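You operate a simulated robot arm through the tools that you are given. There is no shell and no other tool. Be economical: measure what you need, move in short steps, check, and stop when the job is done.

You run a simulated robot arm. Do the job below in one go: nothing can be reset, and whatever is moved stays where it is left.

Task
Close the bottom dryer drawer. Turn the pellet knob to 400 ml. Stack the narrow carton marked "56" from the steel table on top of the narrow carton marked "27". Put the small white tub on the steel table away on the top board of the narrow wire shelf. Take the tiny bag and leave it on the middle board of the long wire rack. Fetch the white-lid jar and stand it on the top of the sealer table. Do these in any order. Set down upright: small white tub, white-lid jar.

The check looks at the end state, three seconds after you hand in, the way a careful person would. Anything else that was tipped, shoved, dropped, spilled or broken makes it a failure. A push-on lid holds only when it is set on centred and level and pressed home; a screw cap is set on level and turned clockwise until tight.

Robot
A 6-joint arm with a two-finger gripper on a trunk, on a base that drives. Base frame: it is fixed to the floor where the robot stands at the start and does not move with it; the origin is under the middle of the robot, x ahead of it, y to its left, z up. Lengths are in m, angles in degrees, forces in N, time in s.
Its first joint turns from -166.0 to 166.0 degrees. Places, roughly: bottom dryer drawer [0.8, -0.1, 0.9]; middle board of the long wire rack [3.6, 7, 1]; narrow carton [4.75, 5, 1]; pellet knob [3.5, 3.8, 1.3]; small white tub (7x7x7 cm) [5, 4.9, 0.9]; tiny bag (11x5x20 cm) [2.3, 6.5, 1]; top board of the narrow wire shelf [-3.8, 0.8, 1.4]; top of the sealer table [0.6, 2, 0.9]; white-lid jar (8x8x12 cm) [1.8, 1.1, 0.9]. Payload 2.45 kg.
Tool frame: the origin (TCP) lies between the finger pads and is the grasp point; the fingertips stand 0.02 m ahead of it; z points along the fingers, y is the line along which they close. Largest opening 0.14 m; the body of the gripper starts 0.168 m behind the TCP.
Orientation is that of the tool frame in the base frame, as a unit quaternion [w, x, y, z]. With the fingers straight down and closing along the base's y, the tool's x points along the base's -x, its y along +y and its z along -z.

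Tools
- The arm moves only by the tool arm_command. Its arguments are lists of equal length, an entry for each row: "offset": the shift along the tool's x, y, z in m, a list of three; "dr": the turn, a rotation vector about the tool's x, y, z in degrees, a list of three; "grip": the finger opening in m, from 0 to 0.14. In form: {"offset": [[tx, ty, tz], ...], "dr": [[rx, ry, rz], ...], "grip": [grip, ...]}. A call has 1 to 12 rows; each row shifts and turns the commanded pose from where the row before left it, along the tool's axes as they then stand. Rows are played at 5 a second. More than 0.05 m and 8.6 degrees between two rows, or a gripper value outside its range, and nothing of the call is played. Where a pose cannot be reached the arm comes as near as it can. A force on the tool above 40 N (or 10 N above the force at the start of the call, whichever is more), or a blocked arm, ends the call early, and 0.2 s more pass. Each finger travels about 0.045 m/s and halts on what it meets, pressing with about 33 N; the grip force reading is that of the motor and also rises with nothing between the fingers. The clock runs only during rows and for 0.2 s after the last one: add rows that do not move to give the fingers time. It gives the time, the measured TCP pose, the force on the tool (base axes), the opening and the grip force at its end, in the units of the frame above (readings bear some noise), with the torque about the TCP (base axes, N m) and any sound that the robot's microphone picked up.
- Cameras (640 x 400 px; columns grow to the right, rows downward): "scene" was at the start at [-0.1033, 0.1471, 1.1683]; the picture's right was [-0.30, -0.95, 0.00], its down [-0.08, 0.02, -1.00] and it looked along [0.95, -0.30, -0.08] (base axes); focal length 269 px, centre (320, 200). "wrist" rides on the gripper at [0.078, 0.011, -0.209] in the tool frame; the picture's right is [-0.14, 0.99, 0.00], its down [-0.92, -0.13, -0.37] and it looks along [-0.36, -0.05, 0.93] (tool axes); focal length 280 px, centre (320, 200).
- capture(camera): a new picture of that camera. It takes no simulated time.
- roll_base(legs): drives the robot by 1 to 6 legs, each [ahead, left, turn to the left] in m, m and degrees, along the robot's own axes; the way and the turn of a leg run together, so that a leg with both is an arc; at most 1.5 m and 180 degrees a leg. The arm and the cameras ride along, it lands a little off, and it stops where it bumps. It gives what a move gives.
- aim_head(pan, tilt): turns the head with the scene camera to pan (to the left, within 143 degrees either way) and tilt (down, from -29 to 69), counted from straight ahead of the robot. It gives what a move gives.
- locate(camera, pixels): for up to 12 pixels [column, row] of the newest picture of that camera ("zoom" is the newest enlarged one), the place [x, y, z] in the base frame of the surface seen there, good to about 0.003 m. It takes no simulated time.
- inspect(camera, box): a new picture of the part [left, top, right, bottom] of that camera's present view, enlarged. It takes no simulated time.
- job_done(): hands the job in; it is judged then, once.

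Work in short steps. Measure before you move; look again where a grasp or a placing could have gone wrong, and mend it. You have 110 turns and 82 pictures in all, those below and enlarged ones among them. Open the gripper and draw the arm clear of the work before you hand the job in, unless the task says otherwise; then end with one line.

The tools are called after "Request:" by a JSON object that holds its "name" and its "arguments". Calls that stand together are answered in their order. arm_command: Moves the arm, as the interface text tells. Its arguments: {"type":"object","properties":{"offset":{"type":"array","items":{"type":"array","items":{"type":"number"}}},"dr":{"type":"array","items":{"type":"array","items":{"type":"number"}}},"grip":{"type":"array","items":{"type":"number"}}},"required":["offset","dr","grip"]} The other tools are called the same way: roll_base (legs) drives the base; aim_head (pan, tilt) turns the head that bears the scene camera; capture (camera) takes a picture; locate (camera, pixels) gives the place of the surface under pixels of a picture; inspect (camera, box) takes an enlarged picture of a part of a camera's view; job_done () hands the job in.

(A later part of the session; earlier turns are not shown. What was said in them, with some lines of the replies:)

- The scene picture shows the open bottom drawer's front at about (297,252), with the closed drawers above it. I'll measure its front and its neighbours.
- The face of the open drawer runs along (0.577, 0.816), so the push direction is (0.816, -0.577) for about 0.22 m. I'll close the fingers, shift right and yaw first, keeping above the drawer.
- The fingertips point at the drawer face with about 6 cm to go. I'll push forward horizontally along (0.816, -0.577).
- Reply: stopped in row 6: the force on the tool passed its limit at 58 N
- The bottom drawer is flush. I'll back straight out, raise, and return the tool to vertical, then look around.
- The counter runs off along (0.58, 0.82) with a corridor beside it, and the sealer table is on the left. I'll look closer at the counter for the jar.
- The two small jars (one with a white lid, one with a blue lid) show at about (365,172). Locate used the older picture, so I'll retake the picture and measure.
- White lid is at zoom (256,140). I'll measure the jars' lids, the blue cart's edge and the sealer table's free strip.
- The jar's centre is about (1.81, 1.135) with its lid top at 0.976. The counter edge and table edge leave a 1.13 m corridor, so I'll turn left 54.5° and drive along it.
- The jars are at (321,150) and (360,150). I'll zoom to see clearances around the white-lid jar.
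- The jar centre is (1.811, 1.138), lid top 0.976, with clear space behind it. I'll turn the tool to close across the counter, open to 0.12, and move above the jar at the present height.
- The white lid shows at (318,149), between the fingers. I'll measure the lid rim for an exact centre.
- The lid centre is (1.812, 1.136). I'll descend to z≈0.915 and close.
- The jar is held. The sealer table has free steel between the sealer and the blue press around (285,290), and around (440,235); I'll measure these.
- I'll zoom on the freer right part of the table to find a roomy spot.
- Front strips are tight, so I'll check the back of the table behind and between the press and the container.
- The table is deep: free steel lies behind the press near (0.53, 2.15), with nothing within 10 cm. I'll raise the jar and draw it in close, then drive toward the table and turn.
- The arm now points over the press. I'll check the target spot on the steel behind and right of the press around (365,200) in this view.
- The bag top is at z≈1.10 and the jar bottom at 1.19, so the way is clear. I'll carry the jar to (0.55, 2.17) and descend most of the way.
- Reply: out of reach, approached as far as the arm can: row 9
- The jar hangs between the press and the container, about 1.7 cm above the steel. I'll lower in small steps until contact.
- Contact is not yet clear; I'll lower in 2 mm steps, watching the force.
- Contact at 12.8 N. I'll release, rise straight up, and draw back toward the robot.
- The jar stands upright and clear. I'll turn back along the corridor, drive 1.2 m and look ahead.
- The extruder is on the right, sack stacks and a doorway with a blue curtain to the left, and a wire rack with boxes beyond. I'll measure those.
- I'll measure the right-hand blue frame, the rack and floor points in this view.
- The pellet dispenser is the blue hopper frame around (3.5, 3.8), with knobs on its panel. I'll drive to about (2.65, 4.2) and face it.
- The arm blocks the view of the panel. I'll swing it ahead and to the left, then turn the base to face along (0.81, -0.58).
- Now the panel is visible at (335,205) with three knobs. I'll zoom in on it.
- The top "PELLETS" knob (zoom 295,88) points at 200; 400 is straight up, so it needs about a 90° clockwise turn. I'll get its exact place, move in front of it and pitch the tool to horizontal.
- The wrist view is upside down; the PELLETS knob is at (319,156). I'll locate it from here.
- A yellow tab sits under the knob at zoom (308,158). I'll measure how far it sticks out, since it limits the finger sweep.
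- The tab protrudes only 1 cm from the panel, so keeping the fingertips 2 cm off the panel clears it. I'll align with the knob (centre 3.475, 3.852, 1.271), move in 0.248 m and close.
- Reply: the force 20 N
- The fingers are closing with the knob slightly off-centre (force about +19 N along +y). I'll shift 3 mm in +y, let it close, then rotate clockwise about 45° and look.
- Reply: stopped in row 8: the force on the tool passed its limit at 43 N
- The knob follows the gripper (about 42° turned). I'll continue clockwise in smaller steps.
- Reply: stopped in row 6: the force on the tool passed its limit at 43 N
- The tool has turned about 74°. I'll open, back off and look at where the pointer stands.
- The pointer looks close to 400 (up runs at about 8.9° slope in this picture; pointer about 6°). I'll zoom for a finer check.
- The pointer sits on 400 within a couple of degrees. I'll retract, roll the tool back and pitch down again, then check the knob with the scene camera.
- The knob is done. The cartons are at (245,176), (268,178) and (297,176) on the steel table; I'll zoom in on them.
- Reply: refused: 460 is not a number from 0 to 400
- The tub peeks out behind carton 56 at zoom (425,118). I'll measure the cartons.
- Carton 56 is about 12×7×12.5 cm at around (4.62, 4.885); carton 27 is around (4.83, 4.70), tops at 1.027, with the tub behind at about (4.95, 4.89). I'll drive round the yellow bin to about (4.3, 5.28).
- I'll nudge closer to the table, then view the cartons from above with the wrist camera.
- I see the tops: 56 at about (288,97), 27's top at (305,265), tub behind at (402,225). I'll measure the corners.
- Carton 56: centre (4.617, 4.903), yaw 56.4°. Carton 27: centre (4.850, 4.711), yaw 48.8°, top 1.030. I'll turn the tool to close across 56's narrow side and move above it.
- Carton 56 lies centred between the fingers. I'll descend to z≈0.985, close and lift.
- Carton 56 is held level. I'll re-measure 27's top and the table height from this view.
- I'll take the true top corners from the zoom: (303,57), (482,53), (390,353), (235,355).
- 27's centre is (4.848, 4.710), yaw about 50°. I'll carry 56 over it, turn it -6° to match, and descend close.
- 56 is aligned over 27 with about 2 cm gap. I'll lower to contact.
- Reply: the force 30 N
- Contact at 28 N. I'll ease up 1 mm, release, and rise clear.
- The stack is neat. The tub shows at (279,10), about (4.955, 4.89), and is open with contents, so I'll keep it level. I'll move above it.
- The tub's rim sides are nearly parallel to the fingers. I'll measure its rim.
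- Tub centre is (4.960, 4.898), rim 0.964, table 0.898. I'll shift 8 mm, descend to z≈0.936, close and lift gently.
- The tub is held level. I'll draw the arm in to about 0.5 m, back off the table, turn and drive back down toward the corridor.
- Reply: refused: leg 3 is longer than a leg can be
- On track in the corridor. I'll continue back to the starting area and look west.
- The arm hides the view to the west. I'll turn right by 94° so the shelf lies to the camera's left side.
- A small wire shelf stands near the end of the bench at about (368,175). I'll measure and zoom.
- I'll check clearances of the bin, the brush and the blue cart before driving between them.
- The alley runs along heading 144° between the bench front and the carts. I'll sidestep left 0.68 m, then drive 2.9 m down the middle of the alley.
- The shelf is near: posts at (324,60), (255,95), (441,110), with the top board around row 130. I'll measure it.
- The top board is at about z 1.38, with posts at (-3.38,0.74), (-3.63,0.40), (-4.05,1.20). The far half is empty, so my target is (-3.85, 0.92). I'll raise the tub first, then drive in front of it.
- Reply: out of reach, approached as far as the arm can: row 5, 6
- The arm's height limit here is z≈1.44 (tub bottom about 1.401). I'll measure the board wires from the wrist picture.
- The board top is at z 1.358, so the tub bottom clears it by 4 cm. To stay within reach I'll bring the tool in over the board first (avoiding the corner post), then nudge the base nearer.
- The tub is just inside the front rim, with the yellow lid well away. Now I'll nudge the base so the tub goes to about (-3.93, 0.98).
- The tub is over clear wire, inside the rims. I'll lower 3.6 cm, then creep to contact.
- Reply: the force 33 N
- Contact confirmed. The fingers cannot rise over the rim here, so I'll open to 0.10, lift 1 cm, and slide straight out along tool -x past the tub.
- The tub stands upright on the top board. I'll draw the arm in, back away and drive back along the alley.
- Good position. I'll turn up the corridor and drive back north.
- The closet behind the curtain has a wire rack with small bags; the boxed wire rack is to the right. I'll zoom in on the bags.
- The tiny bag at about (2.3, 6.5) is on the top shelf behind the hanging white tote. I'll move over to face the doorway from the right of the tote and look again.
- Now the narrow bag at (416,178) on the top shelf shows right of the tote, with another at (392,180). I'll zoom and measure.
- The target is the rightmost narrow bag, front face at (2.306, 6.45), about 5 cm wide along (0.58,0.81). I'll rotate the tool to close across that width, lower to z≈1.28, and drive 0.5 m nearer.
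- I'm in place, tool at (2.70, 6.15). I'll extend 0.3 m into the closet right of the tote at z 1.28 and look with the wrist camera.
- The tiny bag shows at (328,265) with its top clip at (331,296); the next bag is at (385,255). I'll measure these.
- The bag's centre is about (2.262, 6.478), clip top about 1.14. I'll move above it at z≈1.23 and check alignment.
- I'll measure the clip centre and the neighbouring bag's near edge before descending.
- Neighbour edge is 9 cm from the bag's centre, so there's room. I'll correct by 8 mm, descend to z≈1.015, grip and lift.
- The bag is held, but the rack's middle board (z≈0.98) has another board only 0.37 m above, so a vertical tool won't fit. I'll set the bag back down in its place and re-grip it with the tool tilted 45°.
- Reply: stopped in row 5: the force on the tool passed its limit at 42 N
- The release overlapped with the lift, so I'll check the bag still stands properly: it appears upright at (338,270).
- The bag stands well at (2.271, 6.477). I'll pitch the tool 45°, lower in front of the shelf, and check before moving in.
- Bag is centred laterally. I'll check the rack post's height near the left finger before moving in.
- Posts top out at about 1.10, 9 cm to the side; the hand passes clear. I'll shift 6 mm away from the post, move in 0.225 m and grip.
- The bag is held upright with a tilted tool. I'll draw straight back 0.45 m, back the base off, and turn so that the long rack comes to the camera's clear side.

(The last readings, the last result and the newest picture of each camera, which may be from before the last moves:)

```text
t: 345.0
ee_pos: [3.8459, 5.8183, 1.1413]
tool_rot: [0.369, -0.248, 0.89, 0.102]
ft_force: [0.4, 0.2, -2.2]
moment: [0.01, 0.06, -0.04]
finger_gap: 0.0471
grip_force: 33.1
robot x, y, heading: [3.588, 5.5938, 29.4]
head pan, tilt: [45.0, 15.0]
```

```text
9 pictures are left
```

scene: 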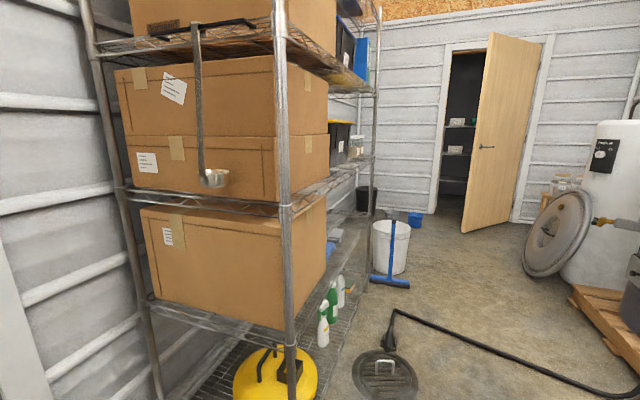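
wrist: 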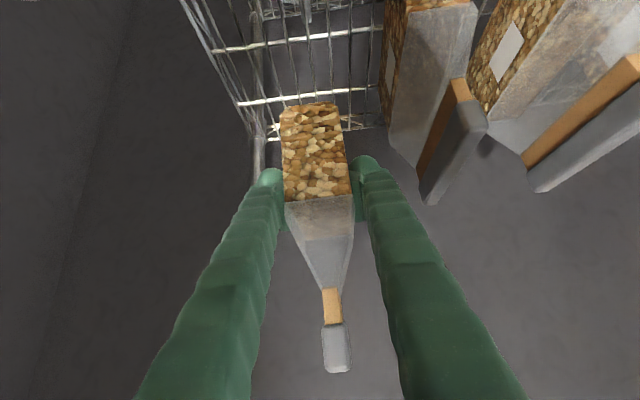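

The middle board (row ≈200) carries boxes near and some bins at the far end. I'll measure the board, its contents and the things on the floor.

Request:
{"name": "locate", "arguments": {"camera": "scene", "pixels": [[285, 210], [325, 190], [345, 180], [365, 165], [330, 165], [345, 150], [357, 148], [385, 375], [352, 385], [390, 280], [378, 90], [305, 195]]}}

Request:
{"name": "inspect", "arguments": {"camera": "scene", "box": [270, 80, 400, 220]}}

```text
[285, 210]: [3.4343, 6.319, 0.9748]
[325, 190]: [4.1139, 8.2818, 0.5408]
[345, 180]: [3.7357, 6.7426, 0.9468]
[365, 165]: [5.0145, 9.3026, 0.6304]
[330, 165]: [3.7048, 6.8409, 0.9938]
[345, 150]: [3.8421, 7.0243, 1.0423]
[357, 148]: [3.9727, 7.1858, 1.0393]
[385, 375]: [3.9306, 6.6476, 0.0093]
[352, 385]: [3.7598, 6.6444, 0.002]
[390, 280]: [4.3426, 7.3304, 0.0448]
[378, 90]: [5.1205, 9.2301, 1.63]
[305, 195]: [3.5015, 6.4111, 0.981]
```

```text
2.86 times, centred on (335, 150) of scene
```

zoom: 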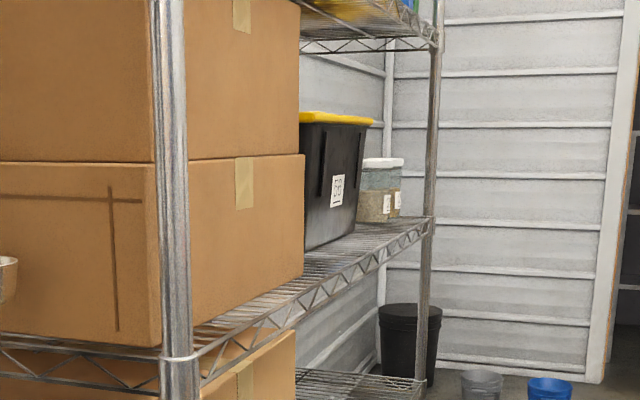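

I'll measure the free strip on the board between the box, bin and front rim from the zoom.

Request:
{"name": "locate", "arguments": {"camera": "zoom", "pixels": [[300, 272], [320, 262], [350, 248], [385, 235], [330, 285], [375, 258], [420, 225], [312, 245], [352, 232], [395, 222], [434, 200], [345, 262]]}}

```text
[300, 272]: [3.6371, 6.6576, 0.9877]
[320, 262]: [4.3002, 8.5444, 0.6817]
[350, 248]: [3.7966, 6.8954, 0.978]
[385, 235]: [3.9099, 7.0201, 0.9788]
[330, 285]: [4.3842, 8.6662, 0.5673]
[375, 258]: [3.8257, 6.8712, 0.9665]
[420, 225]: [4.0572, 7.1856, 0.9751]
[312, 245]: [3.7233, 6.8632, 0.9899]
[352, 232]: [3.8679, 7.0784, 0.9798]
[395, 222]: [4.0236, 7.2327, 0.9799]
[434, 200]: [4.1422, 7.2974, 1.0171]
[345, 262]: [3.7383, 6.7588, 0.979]
```

Board top is z≈0.979. The front strip before the bin is only 8.5 cm deep, but there may be a gap between box end and bin. I'll check the hose on the floor, then drive along the rack to look straight in.

Request:
{"name": "locate", "arguments": {"camera": "scene", "pixels": [[395, 312], [450, 335], [520, 360], [600, 388], [360, 360], [415, 375], [385, 352], [640, 398]]}}

Request:
{"name": "roll_base", "arguments": {"legs": [[0.64, 0.254, 0]]}}

Request:
{"name": "aim_head", "arguments": {"pan": 80, "tilt": 8}}

Request:
{"name": "capture", "arguments": {"camera": "scene"}}

```text
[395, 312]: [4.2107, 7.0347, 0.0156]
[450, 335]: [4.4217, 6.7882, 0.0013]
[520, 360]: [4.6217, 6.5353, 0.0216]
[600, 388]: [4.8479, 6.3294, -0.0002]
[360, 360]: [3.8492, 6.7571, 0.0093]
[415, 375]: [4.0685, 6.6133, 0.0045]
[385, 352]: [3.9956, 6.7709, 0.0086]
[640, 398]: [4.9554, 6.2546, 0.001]
```

```text
t: 348.7
ee_pos: [4.272, 6.3436, 1.1426]
tool_rot: [0.369, -0.246, 0.89, 0.101]
ft_force: [-0.5, 0.1, -2.0]
moment: [-0.03, 0.02, -0.01]
finger_gap: 0.047
grip_force: 33.4
robot x, y, heading: [4.0106, 6.1179, 29.2]
head pan, tilt: [45.0, 15.0]
```

```text
t: 349.7
ee_pos: [4.2713, 6.3436, 1.1415]
tool_rot: [0.369, -0.245, 0.891, 0.101]
ft_force: [-0.2, -0.4, -1.9]
moment: [-0.02, 0.05, 0.01]
finger_gap: 0.0472
grip_force: 33.0
robot x, y, heading: [4.0083, 6.1167, 29.6]
head pan, tilt: [80.0, 8.0]
```

```text
7 pictures are left
```

scene: 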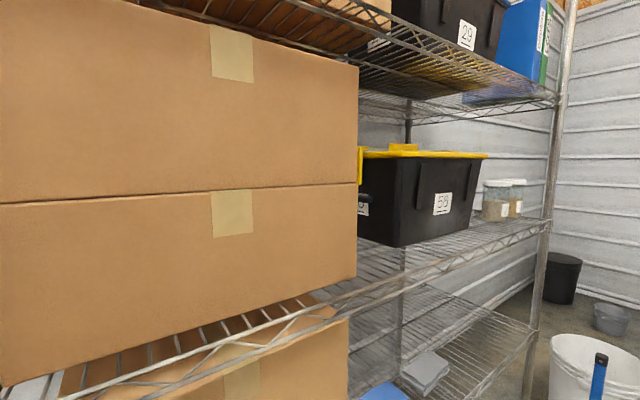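

Now I can see the bin's near corner at (400,247) and free board in front and left of it, around (380,262). I'll measure that area.

Request:
{"name": "locate", "arguments": {"camera": "scene", "pixels": [[399, 243], [365, 236], [352, 280], [375, 262], [385, 254], [400, 262], [420, 255], [440, 255], [470, 226], [490, 215], [500, 235], [362, 275]]}}

Request:
{"name": "inspect", "arguments": {"camera": "scene", "box": [330, 140, 560, 300]}}

```text
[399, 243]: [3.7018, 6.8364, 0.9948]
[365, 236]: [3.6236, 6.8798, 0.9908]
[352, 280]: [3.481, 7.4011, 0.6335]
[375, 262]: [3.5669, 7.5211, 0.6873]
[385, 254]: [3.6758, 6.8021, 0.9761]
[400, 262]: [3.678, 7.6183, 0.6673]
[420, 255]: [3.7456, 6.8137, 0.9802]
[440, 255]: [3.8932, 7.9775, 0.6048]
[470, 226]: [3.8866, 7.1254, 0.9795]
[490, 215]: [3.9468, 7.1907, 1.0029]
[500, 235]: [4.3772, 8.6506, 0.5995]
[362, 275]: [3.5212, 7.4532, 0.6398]
```

```text
2.50 times, centred on (445, 220) of scene
```

zoom: 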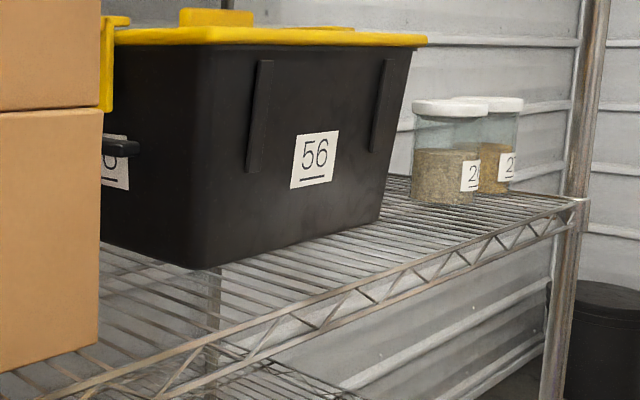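

There's a gap from the box end (u≈7.50) to the bin (u≈7.68), enough for the bag at centre (u 7.58, n -0.955). I'll turn the base left 113° so the tool faces the rack, and verify the box edge.

Request:
{"name": "locate", "arguments": {"camera": "zoom", "pixels": [[95, 200], [95, 330], [88, 345], [120, 330], [150, 310], [104, 80], [195, 60], [196, 255], [160, 345], [110, 150]]}}

Request:
{"name": "roll_base", "arguments": {"legs": [[0, 0, 113]]}}

```text
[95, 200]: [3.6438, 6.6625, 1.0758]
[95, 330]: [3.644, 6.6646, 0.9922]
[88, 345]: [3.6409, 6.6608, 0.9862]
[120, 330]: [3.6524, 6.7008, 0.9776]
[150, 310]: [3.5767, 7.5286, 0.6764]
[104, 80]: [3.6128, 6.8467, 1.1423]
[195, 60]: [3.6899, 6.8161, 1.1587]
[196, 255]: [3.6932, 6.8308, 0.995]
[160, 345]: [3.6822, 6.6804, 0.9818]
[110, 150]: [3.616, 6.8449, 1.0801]
```

```text
t: 354.9
ee_pos: [3.6968, 6.2663, 1.1421]
tool_rot: [-0.115, 0.882, -0.276, -0.365]
ft_force: [-0.8, 0.3, -2.0]
moment: [-0.04, -0.06, -0.04]
finger_gap: 0.0473
grip_force: 33.2
robot x, y, heading: [4.0072, 6.1193, 143.8]
head pan, tilt: [80.0, 8.0]
```

The gap runs 7.539–7.69 along the rack. I'll shift the bag sideways 0.373 m, move in 0.1 m, and check with the wrist camera.

Request:
{"name": "arm_command", "arguments": {"offset": [[0, -0.0466, 0], [0, -0.0466, 0], [0, -0.0466, 0], [0, -0.0466, 0], [0, -0.0466, 0], [0, -0.0466, 0], [0, -0.0466, 0], [0, -0.0464, 0], [-0.03, 0, 0.03], [-0.03, 0, 0.03], [0, 0, 0]], "dr": [[0, 0, 0], [0, 0, 0], [0, 0, 0], [0, 0, 0], [0, 0, 0], [0, 0, 0], [0, 0, 0], [0, 0, 0], [0, 0, 0], [0, 0, 0], [0, 0, 0]], "grip": [0.03, 0.03, 0.03, 0.03, 0.03, 0.03, 0.03, 0.03, 0.03, 0.03, 0.03]}}

Request:
{"name": "capture", "arguments": {"camera": "wrist"}}

```text
t: 356.7
ee_pos: [3.6178, 6.3595, 1.1411]
tool_rot: [0.043, 0.918, 0.105, -0.381]
ft_force: [-0.3, 1.4, -2.5]
moment: [-0.06, -0.03, 0.07]
finger_gap: 0.047
grip_force: 33.1
robot x, y, heading: [4.0072, 6.1196, 143.7]
head pan, tilt: [80.0, 8.0]
stopped in row 8: the arm was blocked; the commanded pose is now the measured one
```

```text
5 pictures are left
```

wrist: 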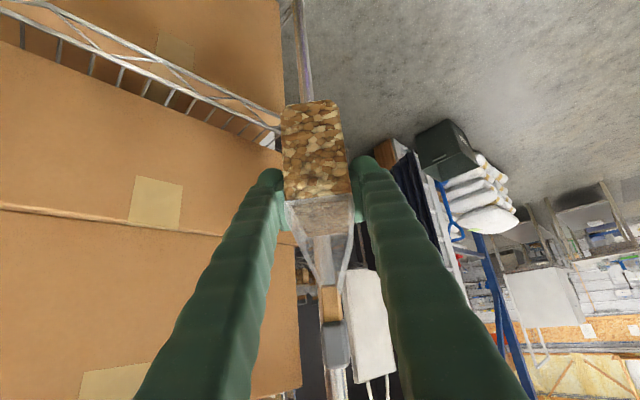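

The sideways move cramped the wrist near the trunk and the tool yawed (now heading 193°); the bag is still held and clear of the rack. I'll yaw the tool back to 145° in place.

Request:
{"name": "arm_command", "arguments": {"offset": [[0, 0, 0], [0, 0, 0], [0, 0, 0], [0, 0, 0], [0, 0, 0], [0, 0, 0]], "dr": [[5.67, 0, 5.66], [5.67, 0, 5.66], [5.67, 0, 5.66], [5.67, 0, 5.66], [5.67, 0, 5.66], [5.67, 0, 5.66]], "grip": [0.03, 0.03, 0.03, 0.03, 0.03, 0.03]}}

```text
t: 358.1
ee_pos: [3.6175, 6.3594, 1.1405]
tool_rot: [-0.117, 0.88, -0.279, -0.366]
ft_force: [-0.1, 0.0, -1.5]
moment: [-0.02, -0.02, 0.02]
finger_gap: 0.047
grip_force: 33.0
robot x, y, heading: [4.0109, 6.119, 144.0]
head pan, tilt: [80.0, 8.0]
```

Restored. I'll back the base 0.15 m and shift it right 0.32 m, so the insertion is a straight radial move.

Request:
{"name": "roll_base", "arguments": {"legs": [[-0.15, 0, 0], [0, -0.32, 0]]}}

```text
t: 361.2
ee_pos: [3.9327, 6.5281, 1.1386]
tool_rot: [-0.117, 0.88, -0.281, -0.365]
ft_force: [0.5, -1.0, -3.5]
moment: [-0.04, -0.05, -0.01]
finger_gap: 0.0474
grip_force: 33.2
robot x, y, heading: [4.321, 6.2879, 143.7]
head pan, tilt: [80.0, 8.0]
```

Tool at F=0.60; I'll correct 2.3 cm sideways, move in 0.16 m and look.

Request:
{"name": "arm_command", "arguments": {"offset": [[0, -0.0229, 0], [-0.0283, 0, 0.0283], [-0.0283, 0, 0.0283], [-0.0283, 0, 0.0283], [-0.0283, 0, 0.0283], [0, 0, 0]], "dr": [[0, 0, 0], [0, 0, 0], [0, 0, 0], [0, 0, 0], [0, 0, 0], [0, 0, 0]], "grip": [0.03, 0.03, 0.03, 0.03, 0.03, 0.03]}}

Request:
{"name": "capture", "arguments": {"camera": "wrist"}}

```text
t: 362.6
ee_pos: [3.8126, 6.6396, 1.1369]
tool_rot: [-0.118, 0.88, -0.281, -0.365]
ft_force: [-0.4, -0.3, -2.2]
moment: [-0.01, -0.04, -0.01]
finger_gap: 0.0468
grip_force: 33.1
robot x, y, heading: [4.3238, 6.2854, 143.6]
head pan, tilt: [80.0, 8.0]
```

```text
4 pictures are left
```

wrist: 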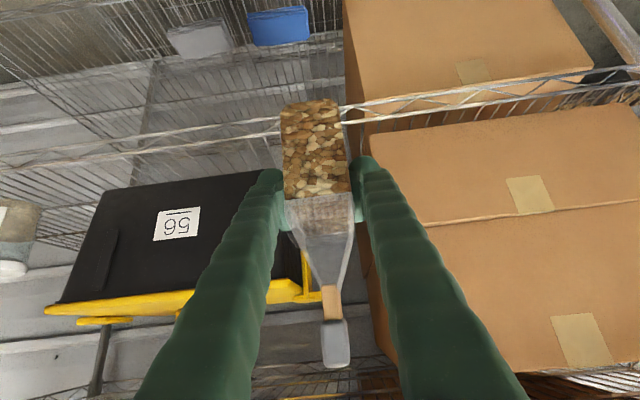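

The gap shows between bin (left) and box (right). I'll confirm both edges from this view.

Request:
{"name": "locate", "arguments": {"camera": "wrist", "pixels": [[375, 215], [372, 150], [262, 178], [300, 285], [312, 295], [200, 145], [345, 110], [390, 340]]}}

```text
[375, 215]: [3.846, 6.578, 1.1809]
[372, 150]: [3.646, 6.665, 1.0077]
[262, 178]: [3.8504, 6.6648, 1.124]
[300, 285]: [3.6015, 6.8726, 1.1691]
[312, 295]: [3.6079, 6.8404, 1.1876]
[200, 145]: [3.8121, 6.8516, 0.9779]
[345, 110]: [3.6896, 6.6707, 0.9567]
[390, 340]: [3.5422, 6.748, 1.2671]
```

Edges confirmed (7.541 and 7.66–7.69); the bag is centred. I'll move in 0.18 m, then lower 7.5 cm.

Request:
{"name": "arm_command", "arguments": {"offset": [[-0.0255, 0.003, 0.0255], [-0.0255, 0, 0.0255], [-0.0255, 0, 0.0255], [-0.0255, 0, 0.0255], [-0.0255, 0, 0.0255], [0, 0, 0], [0.0212, 0, 0.0212], [0.0212, 0, 0.0212], [0.0106, 0, 0.0106], [0, 0, 0]], "dr": [[0, 0, 0], [0, 0, 0], [0, 0, 0], [0, 0, 0], [0, 0, 0], [0, 0, 0], [0, 0, 0], [0, 0, 0], [0, 0, 0], [0, 0, 0]], "grip": [0.03, 0.03, 0.03, 0.03, 0.03, 0.03, 0.03, 0.03, 0.03, 0.03]}}

```text
t: 364.8
ee_pos: [3.6656, 6.7435, 1.0649]
tool_rot: [-0.117, 0.88, -0.281, -0.365]
ft_force: [-0.3, -0.2, -2.5]
moment: [-0.03, -0.03, 0.03]
finger_gap: 0.047
grip_force: 33.5
robot x, y, heading: [4.3207, 6.2865, 143.6]
head pan, tilt: [80.0, 8.0]
```

No contact yet. I'll lower further in small steps.

Request:
{"name": "arm_command", "arguments": {"offset": [[0.0071, 0, 0.0071], [0.0035, 0, 0.0035], [0.0018, 0, 0.0018], [0, 0, 0]], "dr": [[0, 0, 0], [0, 0, 0], [0, 0, 0], [0, 0, 0]], "grip": [0.03, 0.03, 0.03, 0.03]}}

Request:
{"name": "arm_command", "arguments": {"offset": [[0.0018, 0, 0.0018], [0.0014, 0, 0.0014], [0, 0, 0]], "dr": [[0, 0, 0], [0, 0, 0], [0, 0, 0]], "grip": [0.03, 0.03, 0.03]}}

```text
t: 365.5
ee_pos: [3.6659, 6.7438, 1.0535]
tool_rot: [-0.117, 0.879, -0.281, -0.368]
ft_force: [4.2, -2.6, 18.4]
moment: [-0.34, -0.4, 0.03]
finger_gap: 0.047
grip_force: 32.8
robot x, y, heading: [4.3208, 6.291, 144.1]
head pan, tilt: [80.0, 8.0]
stopped in row 3: the force on the tool passed its limit at 43 N (the readings are from after the stop); the commanded pose is now the measured one
```

```text
t: 365.9
ee_pos: [3.6661, 6.7437, 1.0533]
tool_rot: [-0.118, 0.879, -0.28, -0.368]
ft_force: [3.1, -3.0, 16.3]
moment: [-0.43, -0.57, -0.06]
finger_gap: 0.0469
grip_force: 33.2
robot x, y, heading: [4.3207, 6.2873, 143.7]
head pan, tilt: [80.0, 8.0]
stopped in row 1: the force on the tool passed its limit at 43 N (the readings are from after the stop); the commanded pose is now the measured one
```

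Firm contact. I'll relieve 1 mm, open to 0.075 while stationary, and wait.

Request:
{"name": "arm_command", "arguments": {"offset": [[-0.0009, 0, -0.0009], [0, 0, 0], [0, 0, 0], [0, 0, 0], [0, 0, 0]], "dr": [[0, 0, 0], [0, 0, 0], [0, 0, 0], [0, 0, 0], [0, 0, 0]], "grip": [0.03, 0.075, 0.075, 0.075, 0.075]}}

Request:
{"name": "capture", "arguments": {"camera": "wrist"}}

```text
t: 367.1
ee_pos: [3.6635, 6.7445, 1.0538]
tool_rot: [-0.119, 0.879, -0.281, -0.367]
ft_force: [-1.1, 0.4, -1.1]
moment: [-0.01, 0.0, -0.01]
finger_gap: 0.075
grip_force: 0.0
robot x, y, heading: [4.3206, 6.2873, 143.9]
head pan, tilt: [80.0, 8.0]
```

```text
3 pictures are left
```

wrist: 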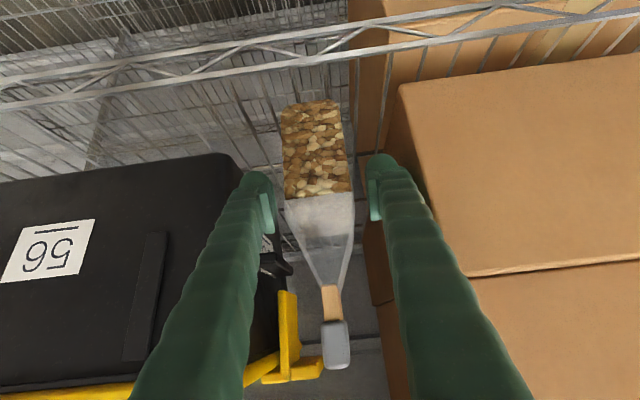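

The bag stands free between the fingers, inside the rim. I'll back straight out and check it once more.

Request:
{"name": "arm_command", "arguments": {"offset": [[0.0212, 0, -0.0212], [0.0283, 0, -0.0283], [0.0283, 0, -0.0283], [0.0283, 0, -0.0283], [0.0283, 0, -0.0283], [0.0283, 0, -0.0283], [0.0283, 0, -0.0283], [0.0212, 0, -0.0212]], "dr": [[0, 0, 0], [0, 0, 0], [0, 0, 0], [0, 0, 0], [0, 0, 0], [0, 0, 0], [0, 0, 0], [0, 0, 0]], "grip": [0.075, 0.075, 0.075, 0.075, 0.075, 0.075, 0.075, 0.075]}}

Request:
{"name": "capture", "arguments": {"camera": "wrist"}}

```text
t: 368.9
ee_pos: [3.9083, 6.5705, 1.0514]
tool_rot: [-0.118, 0.878, -0.281, -0.368]
ft_force: [0.4, -0.2, 0.0]
moment: [0.03, 0.01, -0.01]
finger_gap: 0.075
grip_force: 0.0
robot x, y, heading: [4.32, 6.2886, 143.8]
head pan, tilt: [80.0, 8.0]
```

```text
2 pictures are left
```

wrist: 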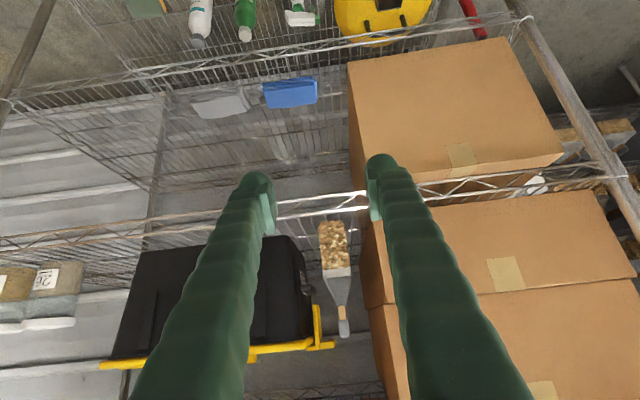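

The bag stands upright on the middle board, the gripper is open and the arm is clear of the rack. The drawer, knob, carton stack, tub and jar were each confirmed earlier, so I'm handing in.

Request:
{"name": "job_done", "arguments": {}}

```text
The job is handed in.
```

I finished all six jobs and handed in. The bottom dryer drawer is closed and the pellet knob is at 400 ml. Carton 56 is stacked on carton 27. The tub is upright on the narrow shelf's top board, the tiny bag is on the long rack's middle board, and the white-lid jar is upright on the sealer table.
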